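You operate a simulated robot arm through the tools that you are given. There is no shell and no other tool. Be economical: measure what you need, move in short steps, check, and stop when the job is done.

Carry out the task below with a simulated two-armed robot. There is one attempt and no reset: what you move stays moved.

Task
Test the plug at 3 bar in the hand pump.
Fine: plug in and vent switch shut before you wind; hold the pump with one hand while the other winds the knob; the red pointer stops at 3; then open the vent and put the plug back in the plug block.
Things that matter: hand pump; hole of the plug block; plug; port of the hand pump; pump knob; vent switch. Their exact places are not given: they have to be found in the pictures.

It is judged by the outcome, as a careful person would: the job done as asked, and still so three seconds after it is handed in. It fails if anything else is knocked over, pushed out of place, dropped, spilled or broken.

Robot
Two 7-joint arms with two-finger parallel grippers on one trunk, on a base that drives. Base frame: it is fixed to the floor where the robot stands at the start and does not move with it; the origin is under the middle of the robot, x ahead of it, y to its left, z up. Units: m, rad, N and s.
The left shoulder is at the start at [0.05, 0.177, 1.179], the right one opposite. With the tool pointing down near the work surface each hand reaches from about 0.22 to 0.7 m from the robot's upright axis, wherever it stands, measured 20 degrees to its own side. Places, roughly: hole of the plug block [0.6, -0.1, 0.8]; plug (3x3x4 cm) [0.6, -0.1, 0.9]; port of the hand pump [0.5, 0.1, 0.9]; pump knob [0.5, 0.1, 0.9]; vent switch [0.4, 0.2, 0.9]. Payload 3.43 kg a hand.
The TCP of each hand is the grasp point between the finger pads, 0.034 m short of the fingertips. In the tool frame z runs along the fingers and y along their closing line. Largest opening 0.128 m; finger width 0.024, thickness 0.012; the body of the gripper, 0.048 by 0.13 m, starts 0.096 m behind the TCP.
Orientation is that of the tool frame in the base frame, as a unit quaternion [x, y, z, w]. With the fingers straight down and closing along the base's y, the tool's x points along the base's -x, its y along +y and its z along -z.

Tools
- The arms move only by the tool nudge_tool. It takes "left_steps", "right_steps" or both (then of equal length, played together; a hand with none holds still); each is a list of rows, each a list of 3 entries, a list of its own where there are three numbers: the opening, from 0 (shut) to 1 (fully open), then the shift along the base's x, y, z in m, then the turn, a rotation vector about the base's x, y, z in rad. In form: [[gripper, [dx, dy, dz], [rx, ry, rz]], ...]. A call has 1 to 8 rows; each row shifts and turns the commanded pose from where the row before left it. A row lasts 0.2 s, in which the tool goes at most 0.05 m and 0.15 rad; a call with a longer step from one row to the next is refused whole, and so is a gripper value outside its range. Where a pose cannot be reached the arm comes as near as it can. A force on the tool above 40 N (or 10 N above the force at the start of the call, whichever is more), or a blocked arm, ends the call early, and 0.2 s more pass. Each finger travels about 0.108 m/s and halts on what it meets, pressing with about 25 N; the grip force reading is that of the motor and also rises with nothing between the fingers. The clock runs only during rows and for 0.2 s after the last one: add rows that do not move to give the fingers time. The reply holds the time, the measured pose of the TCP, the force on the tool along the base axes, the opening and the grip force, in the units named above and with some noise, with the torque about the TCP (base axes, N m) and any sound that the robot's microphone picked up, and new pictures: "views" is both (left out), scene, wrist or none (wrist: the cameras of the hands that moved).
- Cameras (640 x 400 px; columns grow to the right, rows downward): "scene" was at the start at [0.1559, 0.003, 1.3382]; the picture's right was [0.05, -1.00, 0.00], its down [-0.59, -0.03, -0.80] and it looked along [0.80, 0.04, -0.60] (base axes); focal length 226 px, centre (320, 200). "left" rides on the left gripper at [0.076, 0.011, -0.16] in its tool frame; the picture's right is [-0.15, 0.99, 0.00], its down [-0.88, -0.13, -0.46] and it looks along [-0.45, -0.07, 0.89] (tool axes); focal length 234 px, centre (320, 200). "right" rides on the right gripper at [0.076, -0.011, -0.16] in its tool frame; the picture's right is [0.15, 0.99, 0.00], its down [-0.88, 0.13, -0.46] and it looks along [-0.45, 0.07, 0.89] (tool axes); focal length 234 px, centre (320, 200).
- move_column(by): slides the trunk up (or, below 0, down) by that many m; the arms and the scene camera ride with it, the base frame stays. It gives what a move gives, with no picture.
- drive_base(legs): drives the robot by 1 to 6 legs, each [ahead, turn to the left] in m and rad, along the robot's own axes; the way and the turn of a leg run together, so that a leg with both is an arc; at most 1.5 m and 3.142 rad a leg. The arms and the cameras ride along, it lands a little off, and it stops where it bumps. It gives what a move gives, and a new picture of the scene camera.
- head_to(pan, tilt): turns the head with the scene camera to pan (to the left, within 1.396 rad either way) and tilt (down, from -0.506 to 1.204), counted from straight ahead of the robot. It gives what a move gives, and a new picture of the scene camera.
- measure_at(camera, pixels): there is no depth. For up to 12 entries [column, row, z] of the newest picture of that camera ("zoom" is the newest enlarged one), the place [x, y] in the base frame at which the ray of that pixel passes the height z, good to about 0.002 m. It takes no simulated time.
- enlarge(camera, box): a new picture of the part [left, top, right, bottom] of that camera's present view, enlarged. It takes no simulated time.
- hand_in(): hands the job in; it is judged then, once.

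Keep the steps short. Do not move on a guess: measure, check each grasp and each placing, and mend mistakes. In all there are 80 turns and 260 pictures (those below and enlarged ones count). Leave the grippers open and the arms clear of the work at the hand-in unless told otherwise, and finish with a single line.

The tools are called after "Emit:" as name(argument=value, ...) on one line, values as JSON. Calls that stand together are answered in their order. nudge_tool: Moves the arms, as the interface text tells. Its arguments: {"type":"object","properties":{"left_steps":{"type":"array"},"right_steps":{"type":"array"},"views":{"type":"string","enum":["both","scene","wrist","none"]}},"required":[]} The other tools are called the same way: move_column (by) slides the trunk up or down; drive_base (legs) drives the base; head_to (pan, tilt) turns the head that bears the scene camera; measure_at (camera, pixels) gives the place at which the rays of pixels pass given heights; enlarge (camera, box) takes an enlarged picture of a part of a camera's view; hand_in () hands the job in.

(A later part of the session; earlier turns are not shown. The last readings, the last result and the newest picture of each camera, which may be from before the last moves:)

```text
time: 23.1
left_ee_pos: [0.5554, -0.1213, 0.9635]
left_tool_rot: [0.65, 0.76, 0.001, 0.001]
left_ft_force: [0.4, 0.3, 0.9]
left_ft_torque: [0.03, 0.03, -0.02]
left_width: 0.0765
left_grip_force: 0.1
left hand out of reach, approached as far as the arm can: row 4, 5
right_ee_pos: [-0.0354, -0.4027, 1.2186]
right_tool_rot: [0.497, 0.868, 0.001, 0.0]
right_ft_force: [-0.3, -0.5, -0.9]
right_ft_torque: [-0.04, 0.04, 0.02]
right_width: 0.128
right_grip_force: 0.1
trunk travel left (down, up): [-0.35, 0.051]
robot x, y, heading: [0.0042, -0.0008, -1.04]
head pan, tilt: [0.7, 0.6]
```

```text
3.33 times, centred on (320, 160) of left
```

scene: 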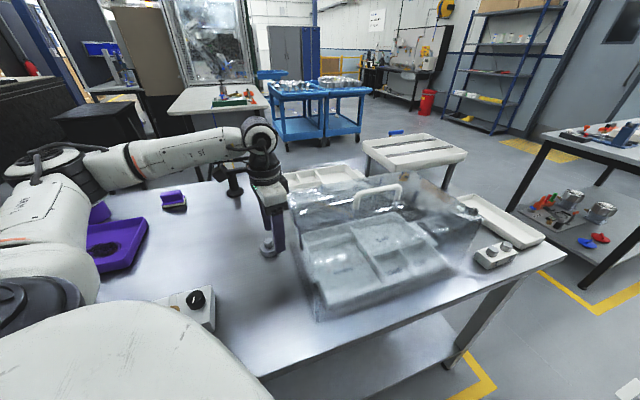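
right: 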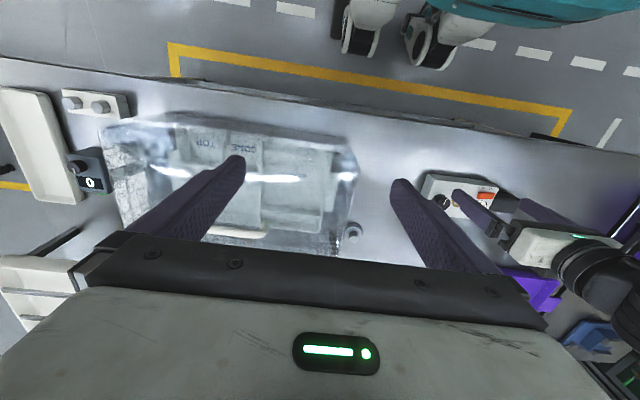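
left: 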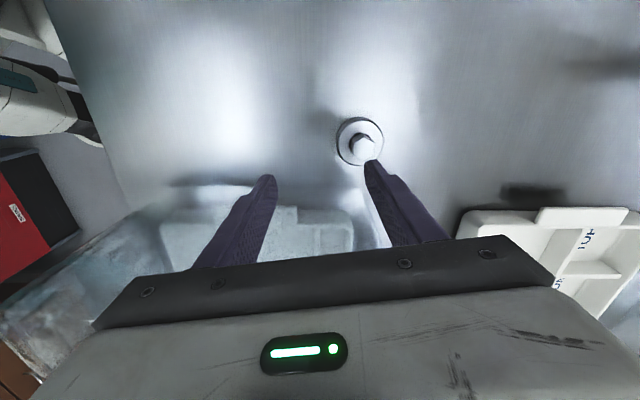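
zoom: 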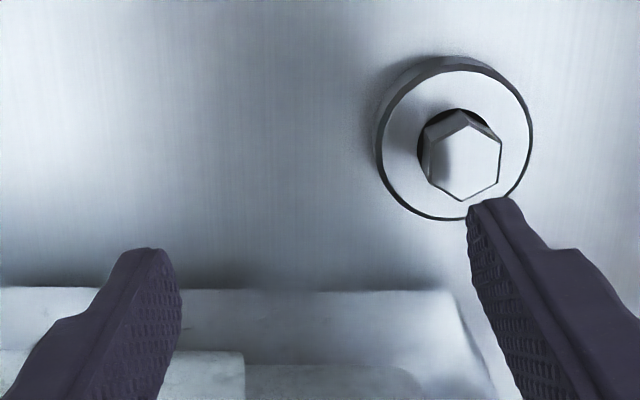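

It lands about 5 cm off whenever I turn the wrist this way, so a wrist joint stop is near. Turning the other way (+90°) should have plenty of range. I'll rise, draw back, and unwind the wrist in the positive direction, away from the cover.

Emit:
nudge_tool(left_steps=[[0.6, [0, 0.01, 0.04], [0, 0, 0.1]], [0.6, [0, 0.01, 0.04], [0, 0, 0.15]], [0.6, [-0.02, 0.02, 0.04], [0, 0, 0.15]], [0.6, [-0.02, 0.02, 0.03], [0, 0, 0.15]], [0.6, [-0.03, 0.02, 0.02], [0, 0, 0.15]], [0.6, [-0.03, 0.02, 0], [0, 0, 0.15]], [0.6, [-0.03, 0.02, 0], [0, 0, 0.15]], [0.6, [0, 0, 0], [0, 0, 0.15]]], views="none")

Emit:
drive_base(legs=[[0, 0.55]])

```text
time: 24.9
left_ee_pos: [0.419, -0.0366, 1.1262]
left_tool_rot: [0.134, 0.991, 0.001, -0.001]
left_ft_force: [0.2, 0.4, 0.3]
left_ft_torque: [-0.05, 0.03, 0.01]
left_width: 0.0767
left_grip_force: 0.0
left hand out of reach, approached as far as the arm can: row 5, 6, 7
right_ee_pos: [-0.0362, -0.403, 1.2195]
right_tool_rot: [0.498, 0.867, 0.002, 0.0]
right_ft_force: [-0.1, -0.4, 0.3]
right_ft_torque: [0.01, 0.0, -0.02]
right_width: 0.1279
right_grip_force: 0.0
trunk travel left (down, up): [-0.35, 0.051]
robot x, y, heading: [0.0014, 0.0013, -1.039]
head pan, tilt: [0.7, 0.6]
```

```text
time: 26.8
left_ee_pos: [0.3781, 0.1846, 1.1256]
left_tool_rot: [-0.134, 0.991, -0.001, 0.001]
left_ft_force: [0.2, 0.0, 0.2]
left_ft_torque: [-0.01, -0.01, 0.03]
left_width: 0.0768
left_grip_force: 0.1
right_ee_pos: [0.1774, -0.3637, 1.2191]
right_tool_rot: [0.248, 0.969, 0.001, 0.0]
right_ft_force: [0.5, 0.1, 0.0]
right_ft_torque: [0.01, 0.01, 0.01]
right_width: 0.1278
right_grip_force: 0.1
trunk travel left (down, up): [-0.35, 0.051]
robot x, y, heading: [0.0035, 0.0012, -0.498]
head pan, tilt: [0.7, 0.6]
```

scene: 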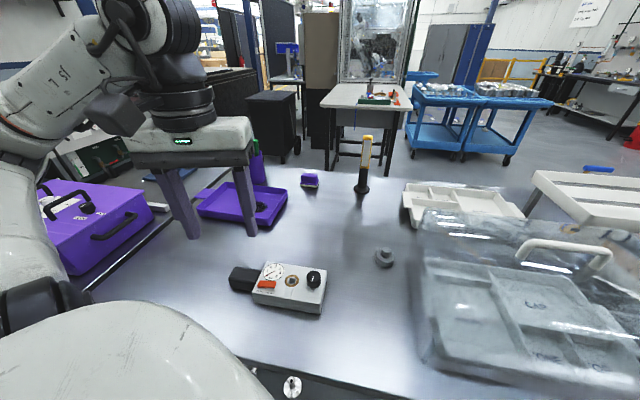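

Now abs yaw is +15°. Moving toward the plug while turning the rest of the way to +90°, staying at z ≈ 1.12.

Emit:
nudge_tool(left_steps=[[0.6, [0.027, -0.035, 0], [0, 0, 0.148]], [0.6, [0.027, -0.035, 0], [0, 0, 0.148]], [0.6, [0.027, -0.035, 0], [0, 0, 0.148]], [0.6, [0.027, -0.035, 0], [0, 0, 0.148]], [0.6, [0.027, -0.035, 0], [0, 0, 0.148]], [0.6, [0.027, -0.035, 0], [0, 0, 0.148]], [0.6, [0.027, -0.035, 0], [0, 0, 0.148]], [0.6, [0.027, -0.035, 0], [0, 0, 0.148]]])

```text
time: 28.6
left_ee_pos: [0.5944, -0.0974, 1.1252]
left_tool_rot: [-0.665, 0.747, 0.0, 0.0]
left_ft_force: [-0.4, -0.2, 0.2]
left_ft_torque: [0.04, 0.03, -0.01]
left_width: 0.077
left_grip_force: 0.0
right_ee_pos: [0.177, -0.3645, 1.2189]
right_tool_rot: [0.248, 0.969, 0.002, 0.001]
right_ft_force: [0.4, -0.5, -0.5]
right_ft_torque: [0.0, 0.0, -0.01]
right_width: 0.1279
right_grip_force: 0.1
trunk travel left (down, up): [-0.35, 0.051]
robot x, y, heading: [0.0018, -0.0009, -0.496]
head pan, tilt: [0.7, 0.6]
```

scene: 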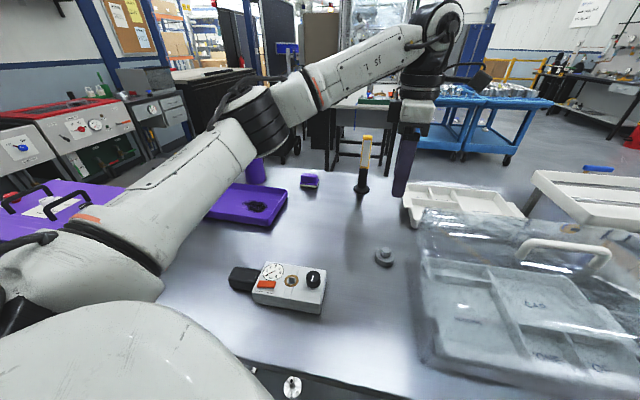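
left: 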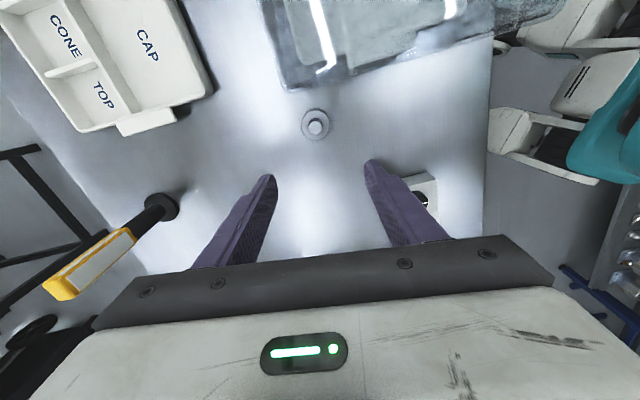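

In reach with no trouble. Now a slight tilt, with the hand top leaning to +y so camera and body stay away from the cover, and descend to z ≈ 0.95.

Emit:
nudge_tool(left_steps=[[0.6, [0, 0, 0], [-0.1, 0, 0]], [0.6, [0.0, 0, 0], [-0.1, 0, 0]], [0.6, [0, 0, -0.04], [0, 0, 0]], [0.6, [0, 0, -0.04], [0, 0, 0]], [0.6, [0, 0, -0.04], [0, 0, 0]], [0.6, [0, 0, -0.04], [0, 0, 0]], [0.6, [0, 0, 0], [0, 0, 0]]])

Emit:
enlarge(camera="left", box=[240, 80, 400, 200])

Emit:
enlarge(camera="scene", box=[340, 180, 460, 290])

```text
time: 30.2
left_ee_pos: [0.5942, -0.0962, 0.9666]
left_tool_rot: [-0.661, 0.744, -0.075, -0.067]
left_ft_force: [-0.4, -0.4, 0.2]
left_ft_torque: [-0.02, -0.03, 0.0]
left_width: 0.0766
left_grip_force: 0.0
right_ee_pos: [0.1776, -0.3638, 1.2189]
right_tool_rot: [0.248, 0.969, 0.001, 0.0]
right_ft_force: [1.0, -0.2, 0.4]
right_ft_torque: [-0.01, 0.02, -0.01]
right_width: 0.1278
right_grip_force: 0.2
trunk travel left (down, up): [-0.35, 0.051]
robot x, y, heading: [-0.0012, -0.0045, -0.5]
head pan, tilt: [0.7, 0.6]
```

scene: 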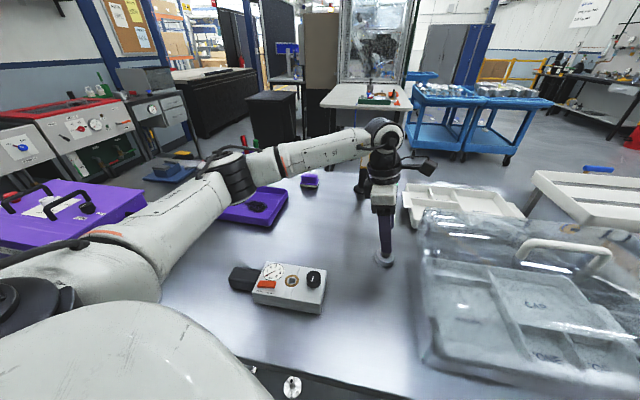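
left: 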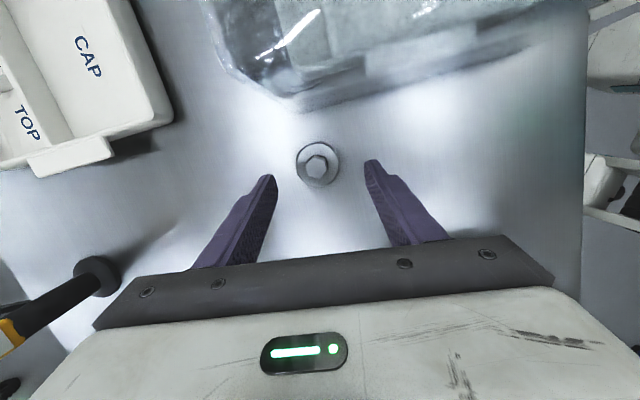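

```text
3.33 times, centred on (320, 140) of left
```

zoom: 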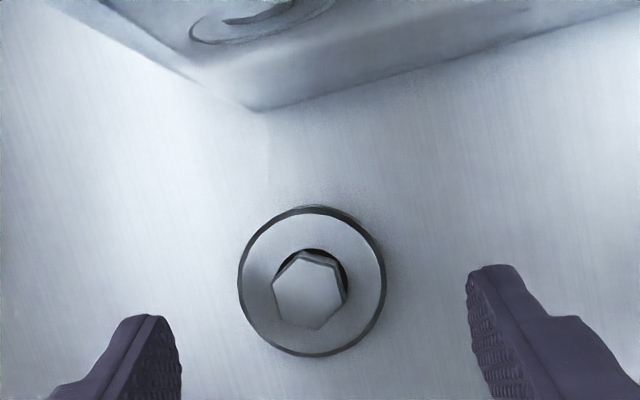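

```text
3.64 times, centred on (400, 235) of scene
```

zoom: 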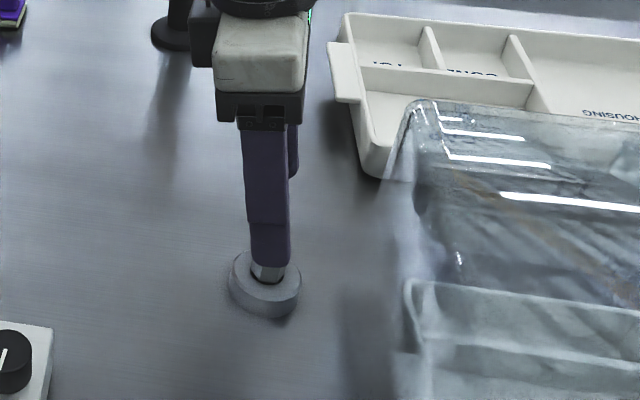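

I'll measure the plug from this closer view (hex centre px 316.1,167).

Emit:
measure_at(camera="left", pixels=[[316.1, 167, 0.88], [316.1, 167, 0.89], [317.6, 164.6, 0.868]])

Emit:
nudge_tool(left_steps=[[0.6, [0.005, -0.006, 0], [0, 0, 0.1]], [0.6, [0, -0.004, -0.01], [0, 0, 0]], [0.6, [0, 0, 0], [0, 0, 0]]])

Emit:
enlarge(camera="left", box=[240, 100, 400, 220])

```text
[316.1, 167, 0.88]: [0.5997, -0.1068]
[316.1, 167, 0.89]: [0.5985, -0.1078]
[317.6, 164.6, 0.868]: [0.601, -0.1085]
```

```text
time: 31.0
left_ee_pos: [0.5989, -0.1048, 0.9556]
left_tool_rot: [-0.698, 0.709, -0.079, -0.063]
left_ft_force: [-0.5, -0.2, -0.6]
left_ft_torque: [-0.01, -0.02, -0.01]
left_width: 0.077
left_grip_force: 0.1
right_ee_pos: [0.1767, -0.3628, 1.2183]
right_tool_rot: [0.248, 0.969, 0.001, 0.0]
right_ft_force: [-0.5, -0.4, -0.6]
right_ft_torque: [0.02, -0.04, 0.0]
right_width: 0.1282
right_grip_force: 0.1
trunk travel left (down, up): [-0.35, 0.051]
robot x, y, heading: [0.003, -0.0041, -0.499]
head pan, tilt: [0.7, 0.6]
```

scene: 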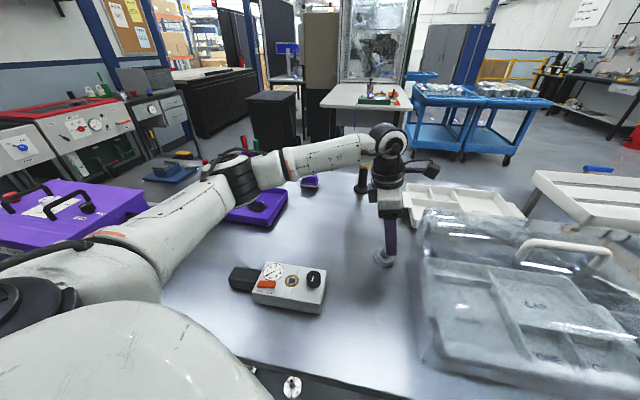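
left: 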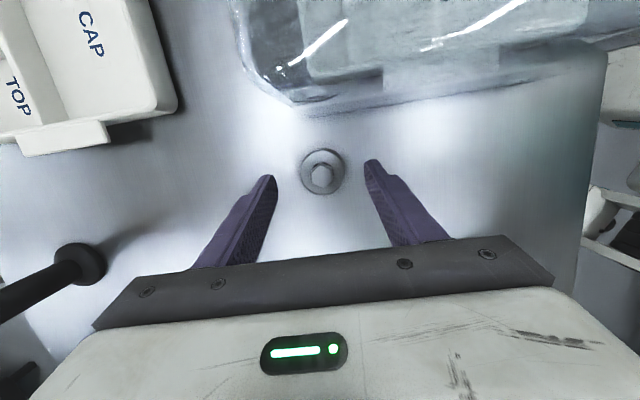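

```text
3.33 times, centred on (320, 160) of left
```

zoom: 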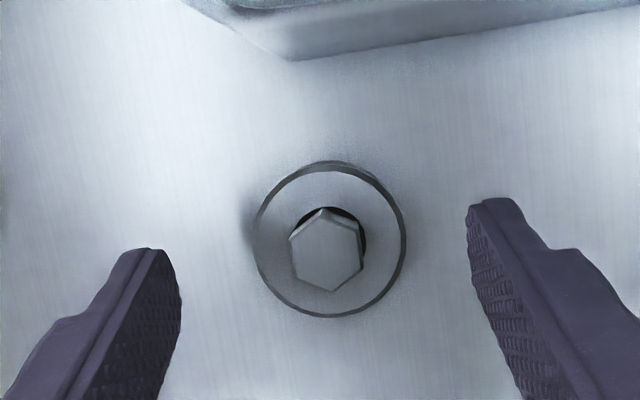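

Well aligned. Because of the tilt the fingertips sit 6 mm to -y, so I shift +0.004 in y and go down to z ≈ 0.91.

Emit:
nudge_tool(left_steps=[[0.5, [0.001, 0.004, -0.015], [0, 0, 0]], [0.45, [0, 0, -0.015], [0, 0, 0]], [0.45, [0, 0, -0.014], [0, 0, 0]], [0.45, [0, 0, 0], [0, 0, 0]]])

Emit:
enlarge(camera="left", box=[240, 120, 400, 240])

Emit:
enlarge(camera="scene", box=[355, 220, 415, 280])

```text
time: 32.0
left_ee_pos: [0.5996, -0.1008, 0.9122]
left_tool_rot: [-0.698, 0.709, -0.077, -0.061]
left_ft_force: [0.0, 0.9, 0.2]
left_ft_torque: [0.02, 0.0, 0.01]
left_width: 0.0575
left_grip_force: 0.0
right_ee_pos: [0.1776, -0.3632, 1.219]
right_tool_rot: [0.248, 0.969, 0.0, 0.0]
right_ft_force: [0.2, -0.3, 0.3]
right_ft_torque: [-0.01, 0.0, 0.01]
right_width: 0.1281
right_grip_force: 0.0
trunk travel left (down, up): [-0.35, 0.051]
robot x, y, heading: [-0.0021, -0.0026, -0.497]
head pan, tilt: [0.7, 0.6]
```

scene: 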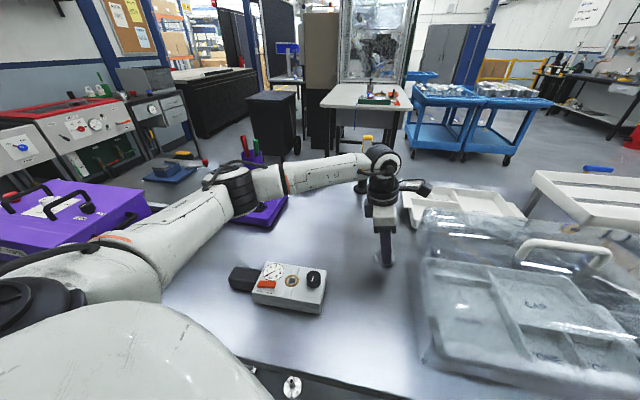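
left: 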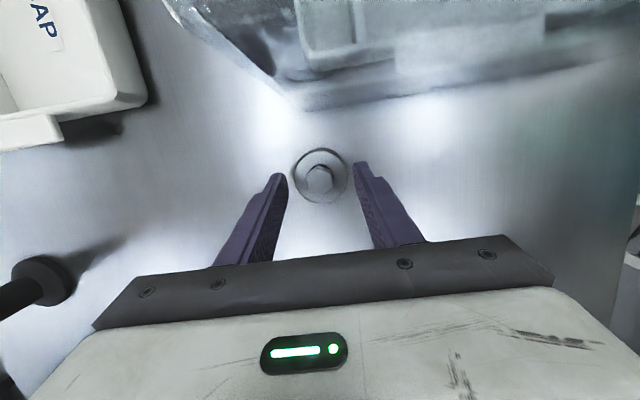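

```text
3.33 times, centred on (320, 180) of left
```

zoom: 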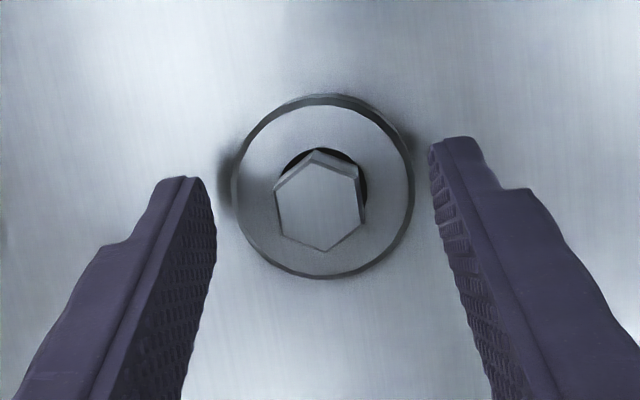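

```text
6.67 times, centred on (385, 250) of scene
```

zoom: 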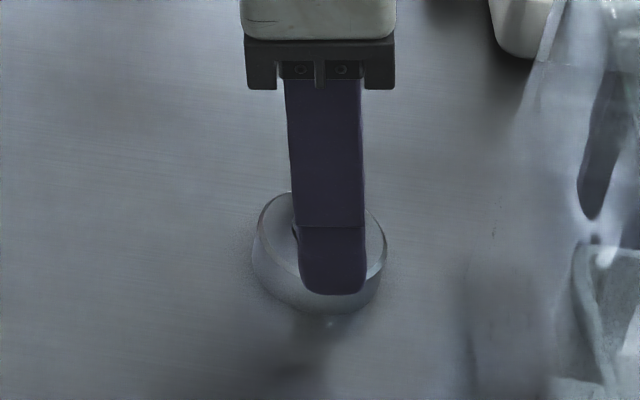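

Centred. I'll go down 5 mm more and close on the head.

Emit:
nudge_tool(left_steps=[[0.4, [0, 0, -0.005], [0, 0, 0]], [0.2, [0, 0, 0], [0, 0, 0]], [0.0, [0, 0, 0], [0, 0, 0]], [0.0, [0, 0, 0], [0, 0, 0]], [0.0, [0, 0, 0], [0, 0, 0]]], views="wrist")

Emit:
enlarge(camera="left", box=[260, 130, 380, 220])

```text
time: 33.2
left_ee_pos: [0.5977, -0.1015, 0.9074]
left_tool_rot: [-0.697, 0.71, -0.078, -0.063]
left_ft_force: [-0.2, -0.3, -0.2]
left_ft_torque: [0.03, 0.02, 0.01]
left_width: 0.0201
left_grip_force: 24.8
right_ee_pos: [0.177, -0.3629, 1.2196]
right_tool_rot: [0.247, 0.969, 0.001, 0.0]
right_ft_force: [-0.1, 0.2, 0.1]
right_ft_torque: [0.02, -0.01, 0.0]
right_width: 0.128
right_grip_force: 0.0
trunk travel left (down, up): [-0.35, 0.051]
robot x, y, heading: [0.003, 0.0004, -0.5]
head pan, tilt: [0.7, 0.6]
```

left: 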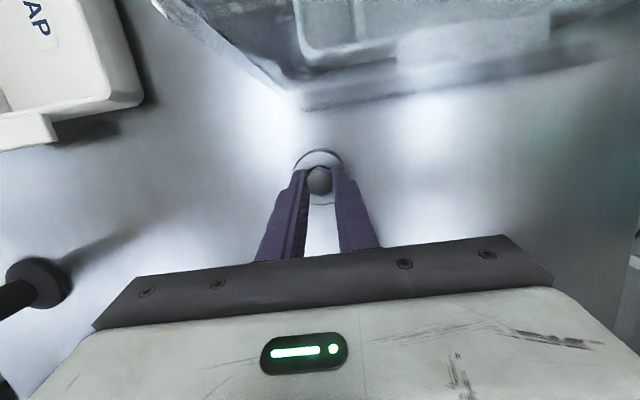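

```text
4.44 times, centred on (320, 175) of left
```

zoom: 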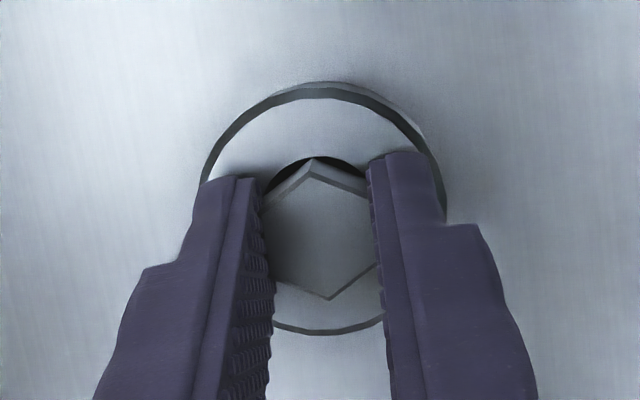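

Firm grip on the flats (0.020 m, 24.8 N). Lifting straight up 8 cm and checking.

Emit:
nudge_tool(left_steps=[[0, [0, 0, 0.015], [0, 0, 0]], [0, [0, 0, 0.02], [0, 0, 0]], [0, [0, 0, 0.025], [0, 0, 0]], [0, [0, 0.005, 0.03], [0, 0, 0]], [0, [0, 0, 0], [0, 0, 0]]])

Emit:
enlarge(camera="scene", box=[340, 180, 440, 280])

Emit:
enlarge(camera="left", box=[260, 130, 380, 220])

```text
time: 34.4
left_ee_pos: [0.5994, -0.095, 0.9964]
left_tool_rot: [-0.698, 0.709, -0.077, -0.062]
left_ft_force: [0.2, -0.2, 0.5]
left_ft_torque: [0.0, 0.0, 0.02]
left_width: 0.0
left_grip_force: 24.8
right_ee_pos: [0.1775, -0.3634, 1.2195]
right_tool_rot: [0.247, 0.969, 0.001, 0.0]
right_ft_force: [0.6, -0.4, 1.4]
right_ft_torque: [-0.03, 0.04, -0.01]
right_width: 0.1277
right_grip_force: 0.1
trunk travel left (down, up): [-0.35, 0.051]
robot x, y, heading: [0.0027, 0.0018, -0.496]
head pan, tilt: [0.7, 0.6]
```

scene: 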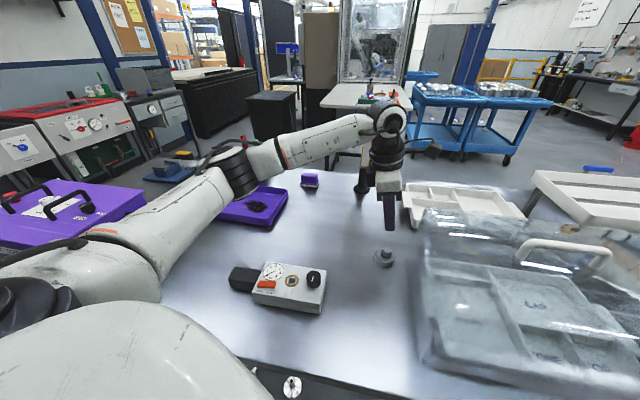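
left: 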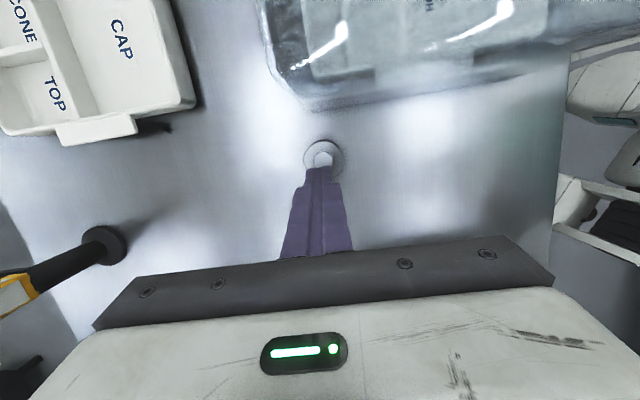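

```text
4.00 times, centred on (390, 230) of scene
```

zoom: 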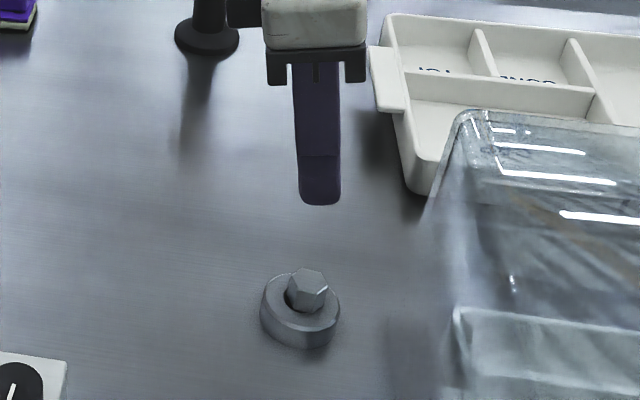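

```text
4.44 times, centred on (320, 175) of left
```

zoom: 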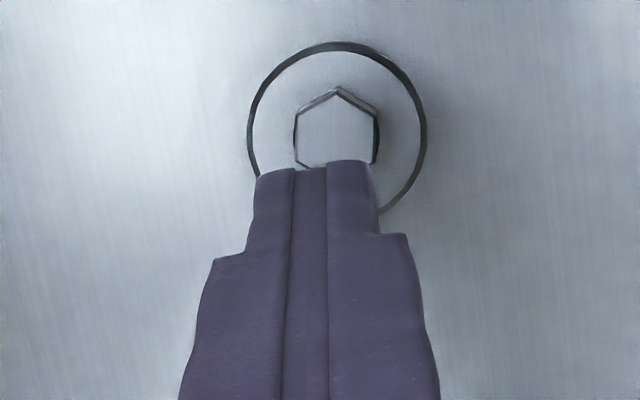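

The fingers slipped off: the grip was too high on the head. I'll check that the plug still sits right, then regrasp lower.

Emit:
enlarge(camera="scene", box=[370, 238, 400, 273])

Emit:
nudge_tool(left_steps=[[0.3, [-0.001, -0.005, 0], [0, 0, 0]], [0.45, [0, 0, 0], [0, 0, 0]], [0.45, [0, 0, -0.03], [0, 0, 0]], [0.45, [0, 0, -0.03], [0, 0, 0]], [0.45, [0, 0, 0], [0, 0, 0]]], views="wrist")

Emit:
enlarge(camera="left", box=[260, 130, 380, 220])

```text
11.43 times, centred on (385, 256) of scene
```

zoom: 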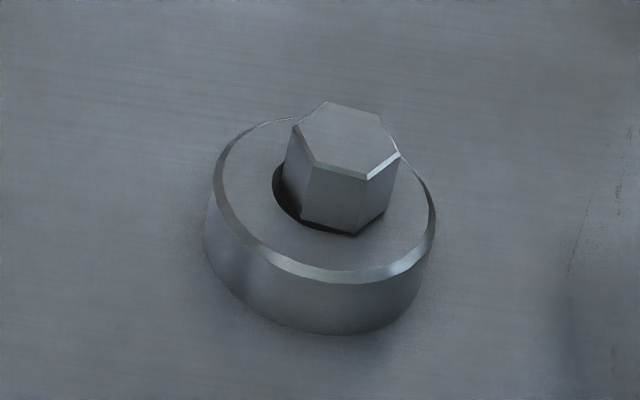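

```text
time: 35.6
left_ee_pos: [0.5998, -0.0985, 0.935]
left_tool_rot: [-0.698, 0.709, -0.078, -0.062]
left_ft_force: [0.0, 0.2, 0.9]
left_ft_torque: [0.02, 0.03, 0.0]
left_width: 0.058
left_grip_force: 0.1
right_ee_pos: [0.1756, -0.3635, 1.2193]
right_tool_rot: [0.249, 0.969, 0.001, 0.0]
right_ft_force: [0.4, 0.4, 0.1]
right_ft_torque: [0.01, -0.02, 0.02]
right_width: 0.1282
right_grip_force: 0.1
trunk travel left (down, up): [-0.35, 0.051]
robot x, y, heading: [0.0015, -0.0026, -0.492]
head pan, tilt: [0.7, 0.6]
```

left: 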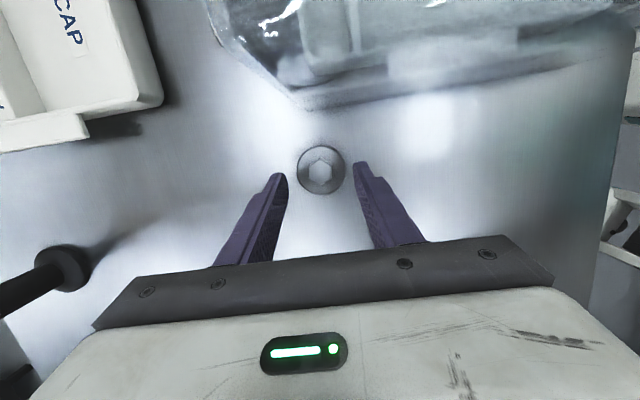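

```text
4.44 times, centred on (320, 175) of left
```

zoom: 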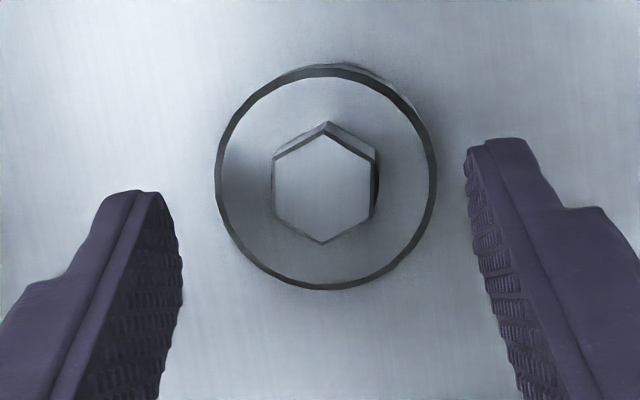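

The plug is upright and seated. Descending slowly to find the block top.

Emit:
nudge_tool(left_steps=[[0.4, [0, -0.001, -0.02], [0, 0, 0]], [0.4, [0, -0.001, -0.012], [0, 0, 0]], [0.4, [0, 0, -0.003], [0, 0, 0]], [0.4, [0, 0, 0], [0, 0, 0]]], views="none")

Emit:
measure_at(camera="left", pixels=[[320.7, 172.3, 0.885]])

```text
time: 36.6
left_ee_pos: [0.5977, -0.103, 0.9026]
left_tool_rot: [-0.698, 0.709, -0.077, -0.062]
left_ft_force: [0.3, 0.1, 0.3]
left_ft_torque: [0.02, 0.01, -0.02]
left_width: 0.0509
left_grip_force: 0.1
right_ee_pos: [0.1769, -0.3641, 1.2195]
right_tool_rot: [0.248, 0.969, 0.0, 0.0]
right_ft_force: [0.0, -0.1, -0.1]
right_ft_torque: [-0.01, 0.0, 0.0]
right_width: 0.1278
right_grip_force: 0.0
trunk travel left (down, up): [-0.35, 0.051]
robot x, y, heading: [-0.0031, 0.0039, -0.505]
head pan, tilt: [0.7, 0.6]
```

```text
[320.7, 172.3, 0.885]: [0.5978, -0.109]
```

No contact yet at 0.9026. Another 6 mm in small steps.

Emit:
nudge_tool(left_steps=[[0.4, [0, -0.001, -0.003], [0, 0, 0]], [0.4, [0, 0, -0.003], [0, 0, 0]], [0.4, [0, 0, 0], [0, 0, 0]]], views="wrist")

Emit:
enlarge(camera="scene", box=[360, 220, 410, 275])

```text
time: 37.4
left_ee_pos: [0.598, -0.1031, 0.8958]
left_tool_rot: [-0.698, 0.71, -0.077, -0.062]
left_ft_force: [0.2, 0.9, 0.5]
left_ft_torque: [0.03, -0.02, 0.0]
left_width: 0.0513
left_grip_force: 0.0
right_ee_pos: [0.1768, -0.3636, 1.2191]
right_tool_rot: [0.248, 0.969, 0.001, 0.0]
right_ft_force: [0.1, 0.8, -0.1]
right_ft_torque: [-0.02, 0.01, 0.02]
right_width: 0.128
right_grip_force: 0.0
trunk travel left (down, up): [-0.35, 0.051]
robot x, y, heading: [-0.0022, 0.0015, -0.499]
head pan, tilt: [0.7, 0.6]
```

left: 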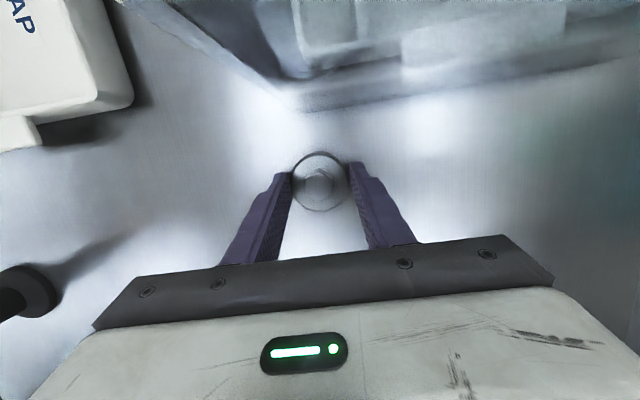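

```text
7.27 times, centred on (385, 248) of scene
```

zoom: 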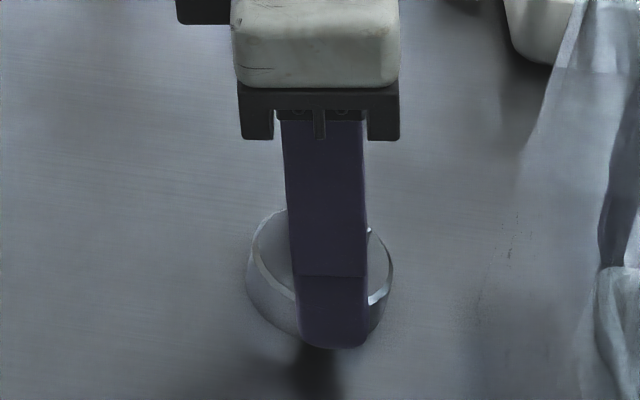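

The fingers may be straddling the block itself. I'll go up, narrow the opening to about 0.034 so the tips are over the block, and descend again to feel its top.

Emit:
nudge_tool(left_steps=[[0.4, [0, 0, 0.014], [0, 0, 0]], [0.27, [0, 0, 0], [0, 0, 0]], [0.27, [0, 0, 0], [0, 0, 0]], [0.27, [0, 0, -0.003], [0, 0, 0]], [0.27, [0, 0, -0.003], [0, 0, 0]], [0.27, [0, 0, 0], [0, 0, 0]]], views="wrist")

Emit:
enlarge(camera="left", box=[260, 130, 380, 220])

```text
time: 38.8
left_ee_pos: [0.5975, -0.1027, 0.9054]
left_tool_rot: [-0.698, 0.709, -0.079, -0.061]
left_ft_force: [-0.2, 2.8, 10.0]
left_ft_torque: [0.17, 0.21, -0.12]
left_width: 0.0345
left_grip_force: 0.1
right_ee_pos: [0.1757, -0.3628, 1.2194]
right_tool_rot: [0.248, 0.969, 0.001, 0.001]
right_ft_force: [0.7, -0.2, 0.4]
right_ft_torque: [-0.04, 0.02, -0.03]
right_width: 0.128
right_grip_force: 0.1
trunk travel left (down, up): [-0.35, 0.051]
robot x, y, heading: [0.0018, -0.0005, -0.503]
head pan, tilt: [0.7, 0.6]
```

left: 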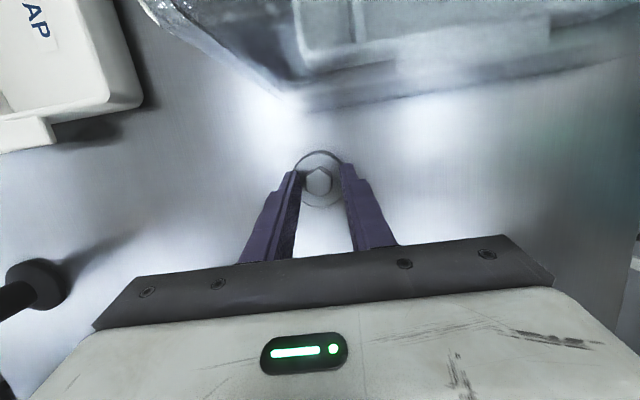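

```text
4.44 times, centred on (320, 175) of left
```

zoom: 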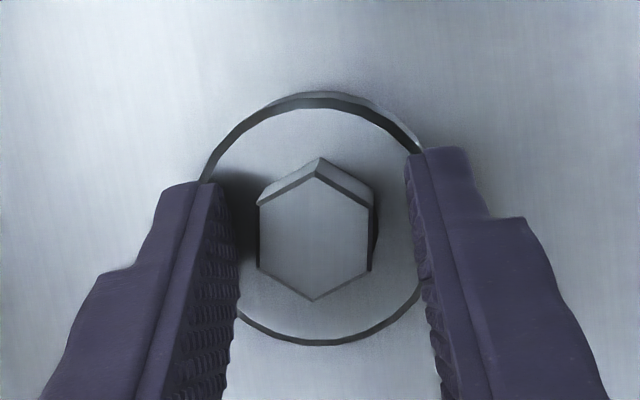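

Contact (10 N) at z ≈ 0.905, so the block top is ≈ 0.869. I'll ease up 1 mm, close, and lift just 1 cm slowly while reading the force.

Emit:
nudge_tool(left_steps=[[0.27, [0, 0, 0.003], [0, 0, 0]], [0.1, [0, 0, 0], [0, 0, 0]], [0, [0, 0, 0], [0, 0, 0]], [0, [0, 0, 0], [0, 0, 0]], [0, [0, 0, 0], [0, 0, 0]], [0, [0, 0, 0.003], [0, 0, 0]]], views="wrist")

Emit:
enlarge(camera="left", box=[260, 130, 380, 220])

```text
time: 40.2
left_ee_pos: [0.5978, -0.1029, 0.9108]
left_tool_rot: [-0.698, 0.709, -0.077, -0.062]
left_ft_force: [-0.4, -1.0, -0.5]
left_ft_torque: [0.0, -0.01, 0.01]
left_width: 0.02
left_grip_force: 24.8
right_ee_pos: [0.1763, -0.364, 1.2192]
right_tool_rot: [0.248, 0.969, 0.001, 0.001]
right_ft_force: [0.2, -0.2, -1.8]
right_ft_torque: [-0.01, -0.02, -0.01]
right_width: 0.128
right_grip_force: 0.0
trunk travel left (down, up): [-0.35, 0.051]
robot x, y, heading: [0.0014, 0.0015, -0.5]
head pan, tilt: [0.7, 0.6]
```

left: 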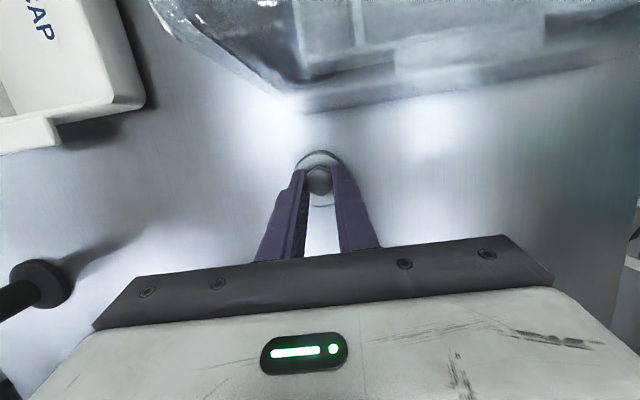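

```text
4.44 times, centred on (320, 175) of left
```

zoom: 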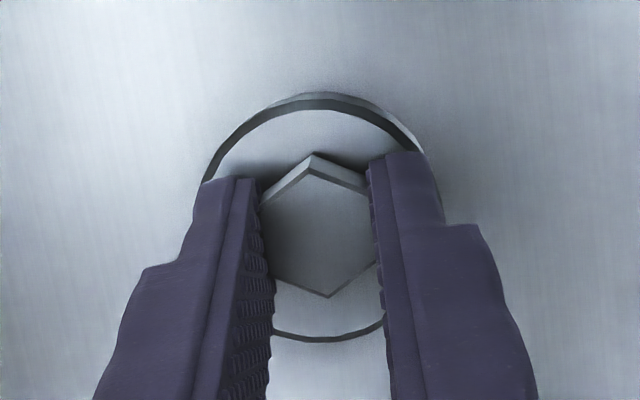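

Gripped at 0.020 m. Lifting in 4 mm rows, watching width and force.

Emit:
nudge_tool(left_steps=[[0, [0, 0, 0.003], [0, 0, 0]], [0, [0, 0, 0.003], [0, 0, 0]], [0, [0, 0, 0.003], [0, 0, 0]], [0, [0, 0, 0], [0, 0, 0]]], views="wrist")

Emit:
enlarge(camera="left", box=[260, 130, 380, 220])

Emit:
enlarge(camera="scene", box=[360, 220, 410, 275])

```text
time: 41.2
left_ee_pos: [0.5987, -0.1036, 0.9181]
left_tool_rot: [-0.699, 0.708, -0.078, -0.062]
left_ft_force: [-0.4, 0.6, -0.5]
left_ft_torque: [0.04, 0.0, -0.02]
left_width: 0.0199
left_grip_force: 25.1
right_ee_pos: [0.1771, -0.3638, 1.2203]
right_tool_rot: [0.247, 0.969, 0.001, 0.0]
right_ft_force: [-0.2, 0.5, -0.8]
right_ft_torque: [0.02, 0.01, 0.05]
right_width: 0.128
right_grip_force: 0.0
trunk travel left (down, up): [-0.35, 0.051]
robot x, y, heading: [-0.0022, 0.0021, -0.498]
head pan, tilt: [0.7, 0.6]
```

left: 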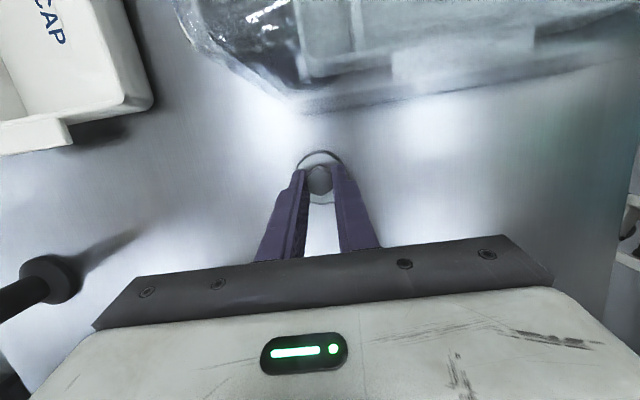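

```text
4.44 times, centred on (320, 175) of left
```

zoom: 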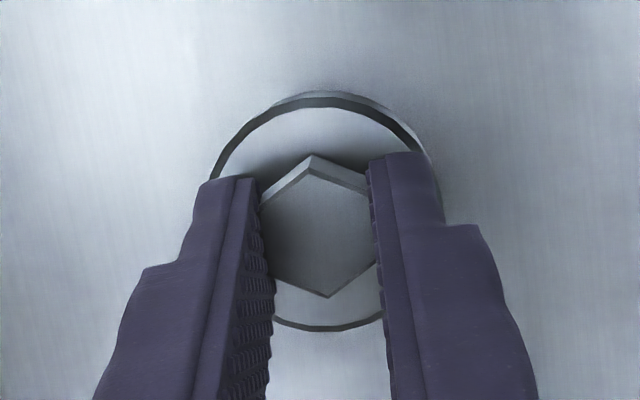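

```text
7.27 times, centred on (385, 248) of scene
```

zoom: 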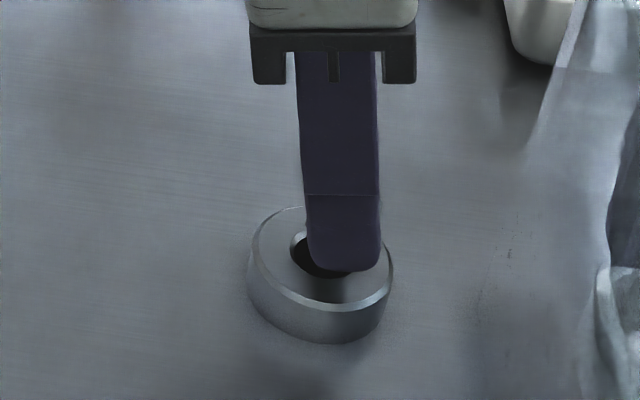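

The plug is rising with the hand. I'll keep lifting gently.

Emit:
nudge_tool(left_steps=[[0, [0, 0, 0.005], [0, 0, 0]], [0, [0, 0, 0.005], [0, 0, 0]], [0, [0, 0, 0.006], [0, 0, 0]], [0, [0, 0, 0.008], [0, 0, 0]], [0, [0, 0, 0.01], [0, 0, 0]], [0, [0, 0, 0.01], [0, 0, 0]], [0, [0, 0, 0.01], [0, 0, 0]], [0, [0, 0, 0], [0, 0, 0]]], views="wrist")

Emit:
enlarge(camera="left", box=[260, 130, 380, 220])

Emit:
enlarge(camera="scene", box=[355, 200, 420, 275])

```text
time: 43.0
left_ee_pos: [0.5971, -0.1045, 0.9741]
left_tool_rot: [-0.699, 0.708, -0.079, -0.062]
left_ft_force: [0.2, 0.2, -0.5]
left_ft_torque: [0.0, 0.01, -0.02]
left_width: 0.0201
left_grip_force: 24.8
right_ee_pos: [0.1765, -0.3627, 1.2189]
right_tool_rot: [0.248, 0.969, 0.001, 0.0]
right_ft_force: [0.3, 0.0, 0.6]
right_ft_torque: [-0.01, -0.03, 0.0]
right_width: 0.1281
right_grip_force: 0.1
trunk travel left (down, up): [-0.35, 0.051]
robot x, y, heading: [-0.0015, -0.0006, -0.501]
head pan, tilt: [0.7, 0.6]
```

left: 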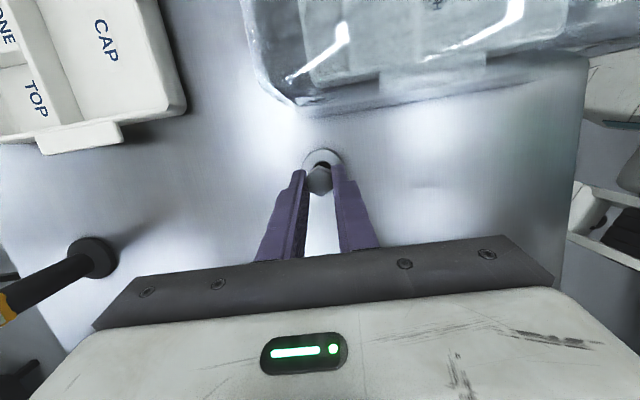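

```text
4.44 times, centred on (320, 175) of left
```

zoom: 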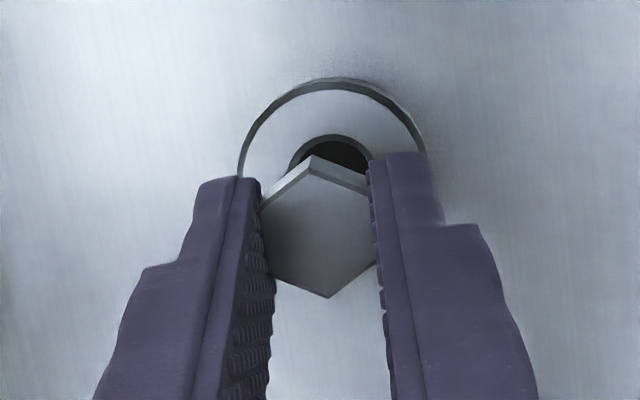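

```text
5.33 times, centred on (388, 238) of scene
```

zoom: 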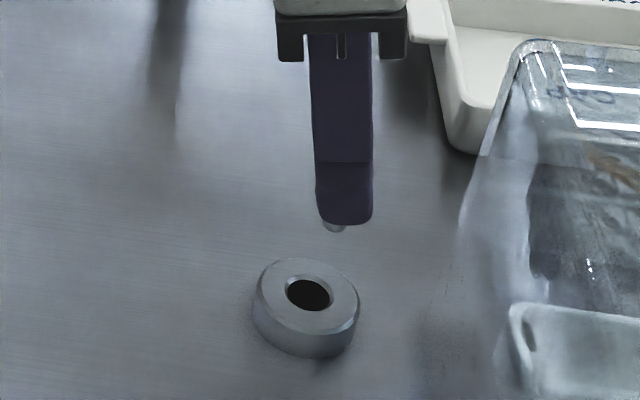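

Plug is held and clear of the block. I'll measure where its axis is relative to the TCP (head top now z ≈ 0.951) and the block hole for the way back.

Emit:
measure_at(camera="left", pixels=[[319.5, 181.3, 0.951]])

Emit:
measure_at(camera="scene", pixels=[[386.1, 254.8, 0.869], [291.5, 281, 0.885]])

Emit:
enlarge(camera="scene", box=[220, 250, 340, 325])

```text
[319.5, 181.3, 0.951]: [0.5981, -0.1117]
```

```text
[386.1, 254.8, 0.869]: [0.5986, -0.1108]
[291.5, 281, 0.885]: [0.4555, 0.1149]
```

```text
5.33 times, centred on (280, 288) of scene
```

zoom: 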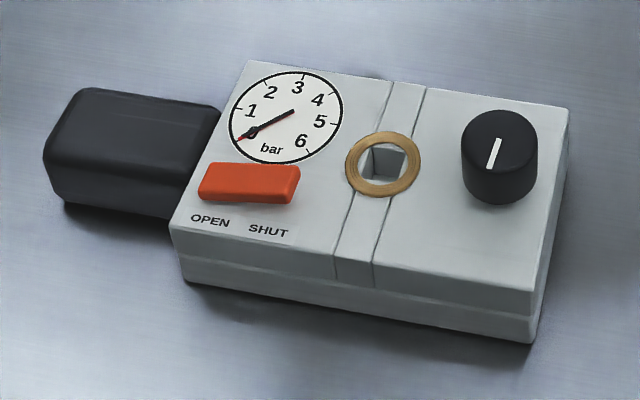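

The plug axis is at TCP + (0.001, -0.007). Now I carry it over the pump to y just short of the port at z ≈ 1.0, in gentle rows.

Emit:
nudge_tool(left_steps=[[0, [0, 0.01, 0.01], [0, 0, 0]], [0, [-0.01, 0.02, 0.01], [0, 0, 0]], [0, [-0.02, 0.03, 0.005], [0, 0, 0]], [0, [-0.025, 0.034, 0], [0, 0, 0]], [0, [-0.025, 0.034, 0], [0, 0, 0]], [0, [-0.025, 0.034, 0], [0, 0, 0]], [0, [-0.02, 0.03, 0], [0, 0, 0]], [0, [-0.01, 0.015, 0], [0, 0, 0]]])

Emit:
enlarge(camera="left", box=[240, 100, 400, 220])

Emit:
enlarge(camera="scene", box=[240, 220, 360, 320])

```text
time: 44.8
left_ee_pos: [0.4634, 0.1036, 0.998]
left_tool_rot: [-0.698, 0.709, -0.078, -0.062]
left_ft_force: [-0.1, -0.3, -0.7]
left_ft_torque: [-0.02, 0.01, 0.03]
left_width: 0.0202
left_grip_force: 24.6
right_ee_pos: [0.1773, -0.3635, 1.2201]
right_tool_rot: [0.247, 0.969, 0.0, 0.0]
right_ft_force: [-0.4, 0.6, 0.3]
right_ft_torque: [-0.01, -0.01, -0.03]
right_width: 0.1281
right_grip_force: 0.1
trunk travel left (down, up): [-0.35, 0.051]
robot x, y, heading: [0.0024, 0.0, -0.502]
head pan, tilt: [0.7, 0.6]
```

scene: 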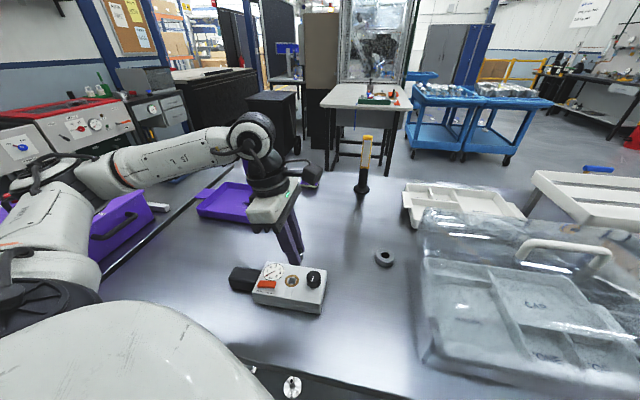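
left: 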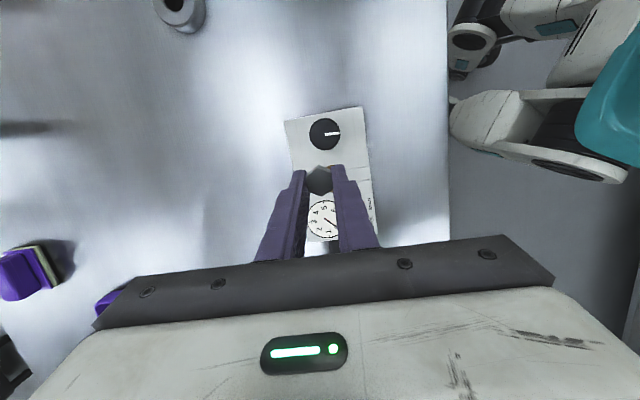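

```text
3.33 times, centred on (320, 160) of left
```

zoom: 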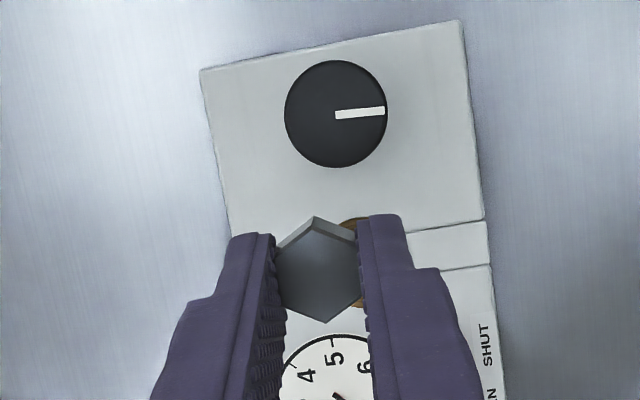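

```text
4.00 times, centred on (300, 270) of scene
```

zoom: 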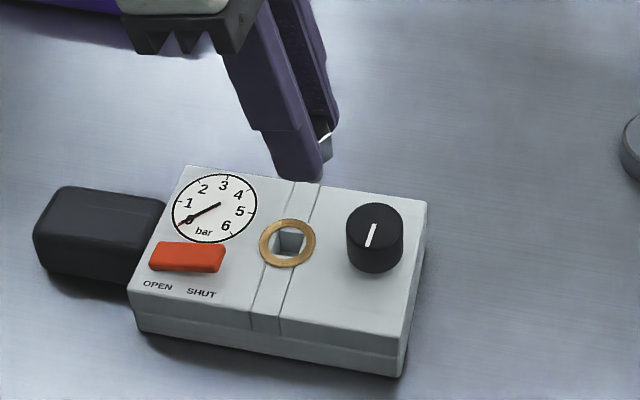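

Measuring the knob from this nearly overhead view, then moving to the port axis at z ≈ 0.975.

Emit:
measure_at(camera="left", pixels=[[324.8, 134.2, 0.905], [324.8, 134.2, 0.92], [319, 181, 0.9745]])

Emit:
nudge_tool(left_steps=[[0, [-0.004, 0.008, -0.005], [0, 0, 0]], [0, [-0.0035, 0.008, -0.015], [0, 0, 0]], [0, [0, 0, 0], [0, 0, 0]]])

Emit:
enlarge(camera="scene", box=[250, 230, 330, 310])

Emit:
enlarge(camera="left", box=[260, 130, 380, 220])

```text
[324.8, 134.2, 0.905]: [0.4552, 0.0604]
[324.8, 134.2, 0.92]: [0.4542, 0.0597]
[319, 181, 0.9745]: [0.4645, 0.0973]
```

```text
time: 45.6
left_ee_pos: [0.4557, 0.1194, 0.9774]
left_tool_rot: [-0.698, 0.709, -0.079, -0.062]
left_ft_force: [-0.4, -0.3, -0.8]
left_ft_torque: [-0.04, 0.01, 0.04]
left_width: 0.02
left_grip_force: 25.1
right_ee_pos: [0.1766, -0.3636, 1.2197]
right_tool_rot: [0.248, 0.969, 0.0, 0.0]
right_ft_force: [-0.5, -0.2, -0.5]
right_ft_torque: [0.0, 0.01, -0.02]
right_width: 0.1281
right_grip_force: 0.1
trunk travel left (down, up): [-0.35, 0.051]
robot x, y, heading: [0.0, -0.0018, -0.503]
head pan, tilt: [0.7, 0.6]
```

scene: 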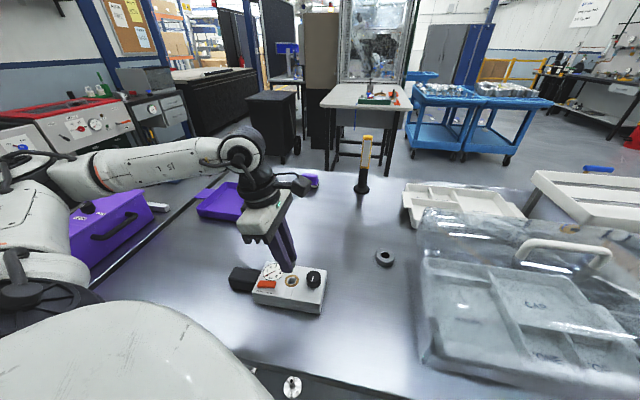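
left: 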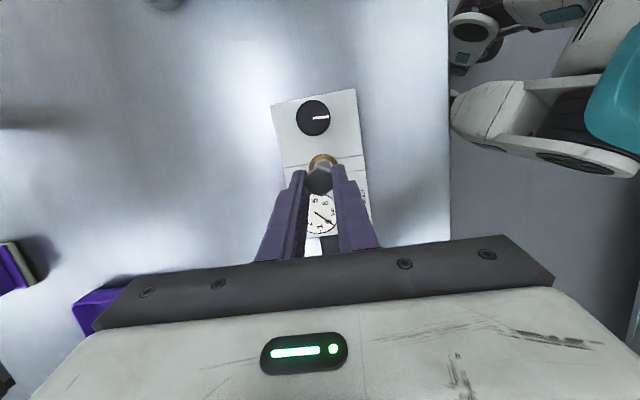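

```text
5.00 times, centred on (290, 270) of scene
```

zoom: 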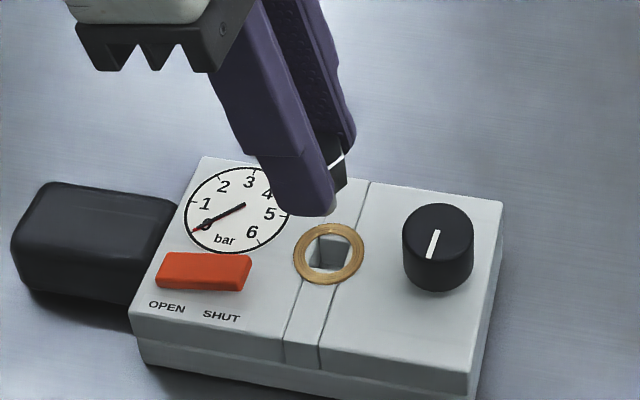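

```text
4.44 times, centred on (320, 175) of left
```

zoom: 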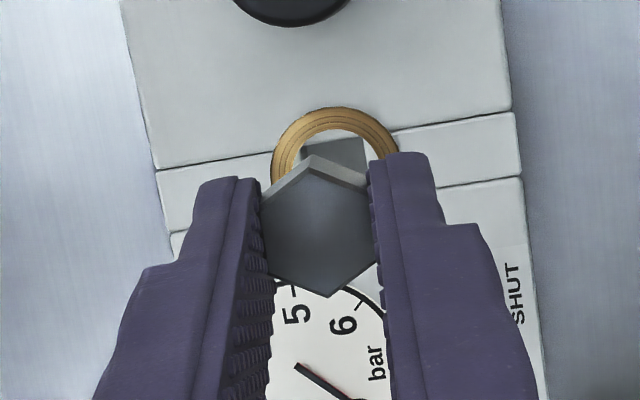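

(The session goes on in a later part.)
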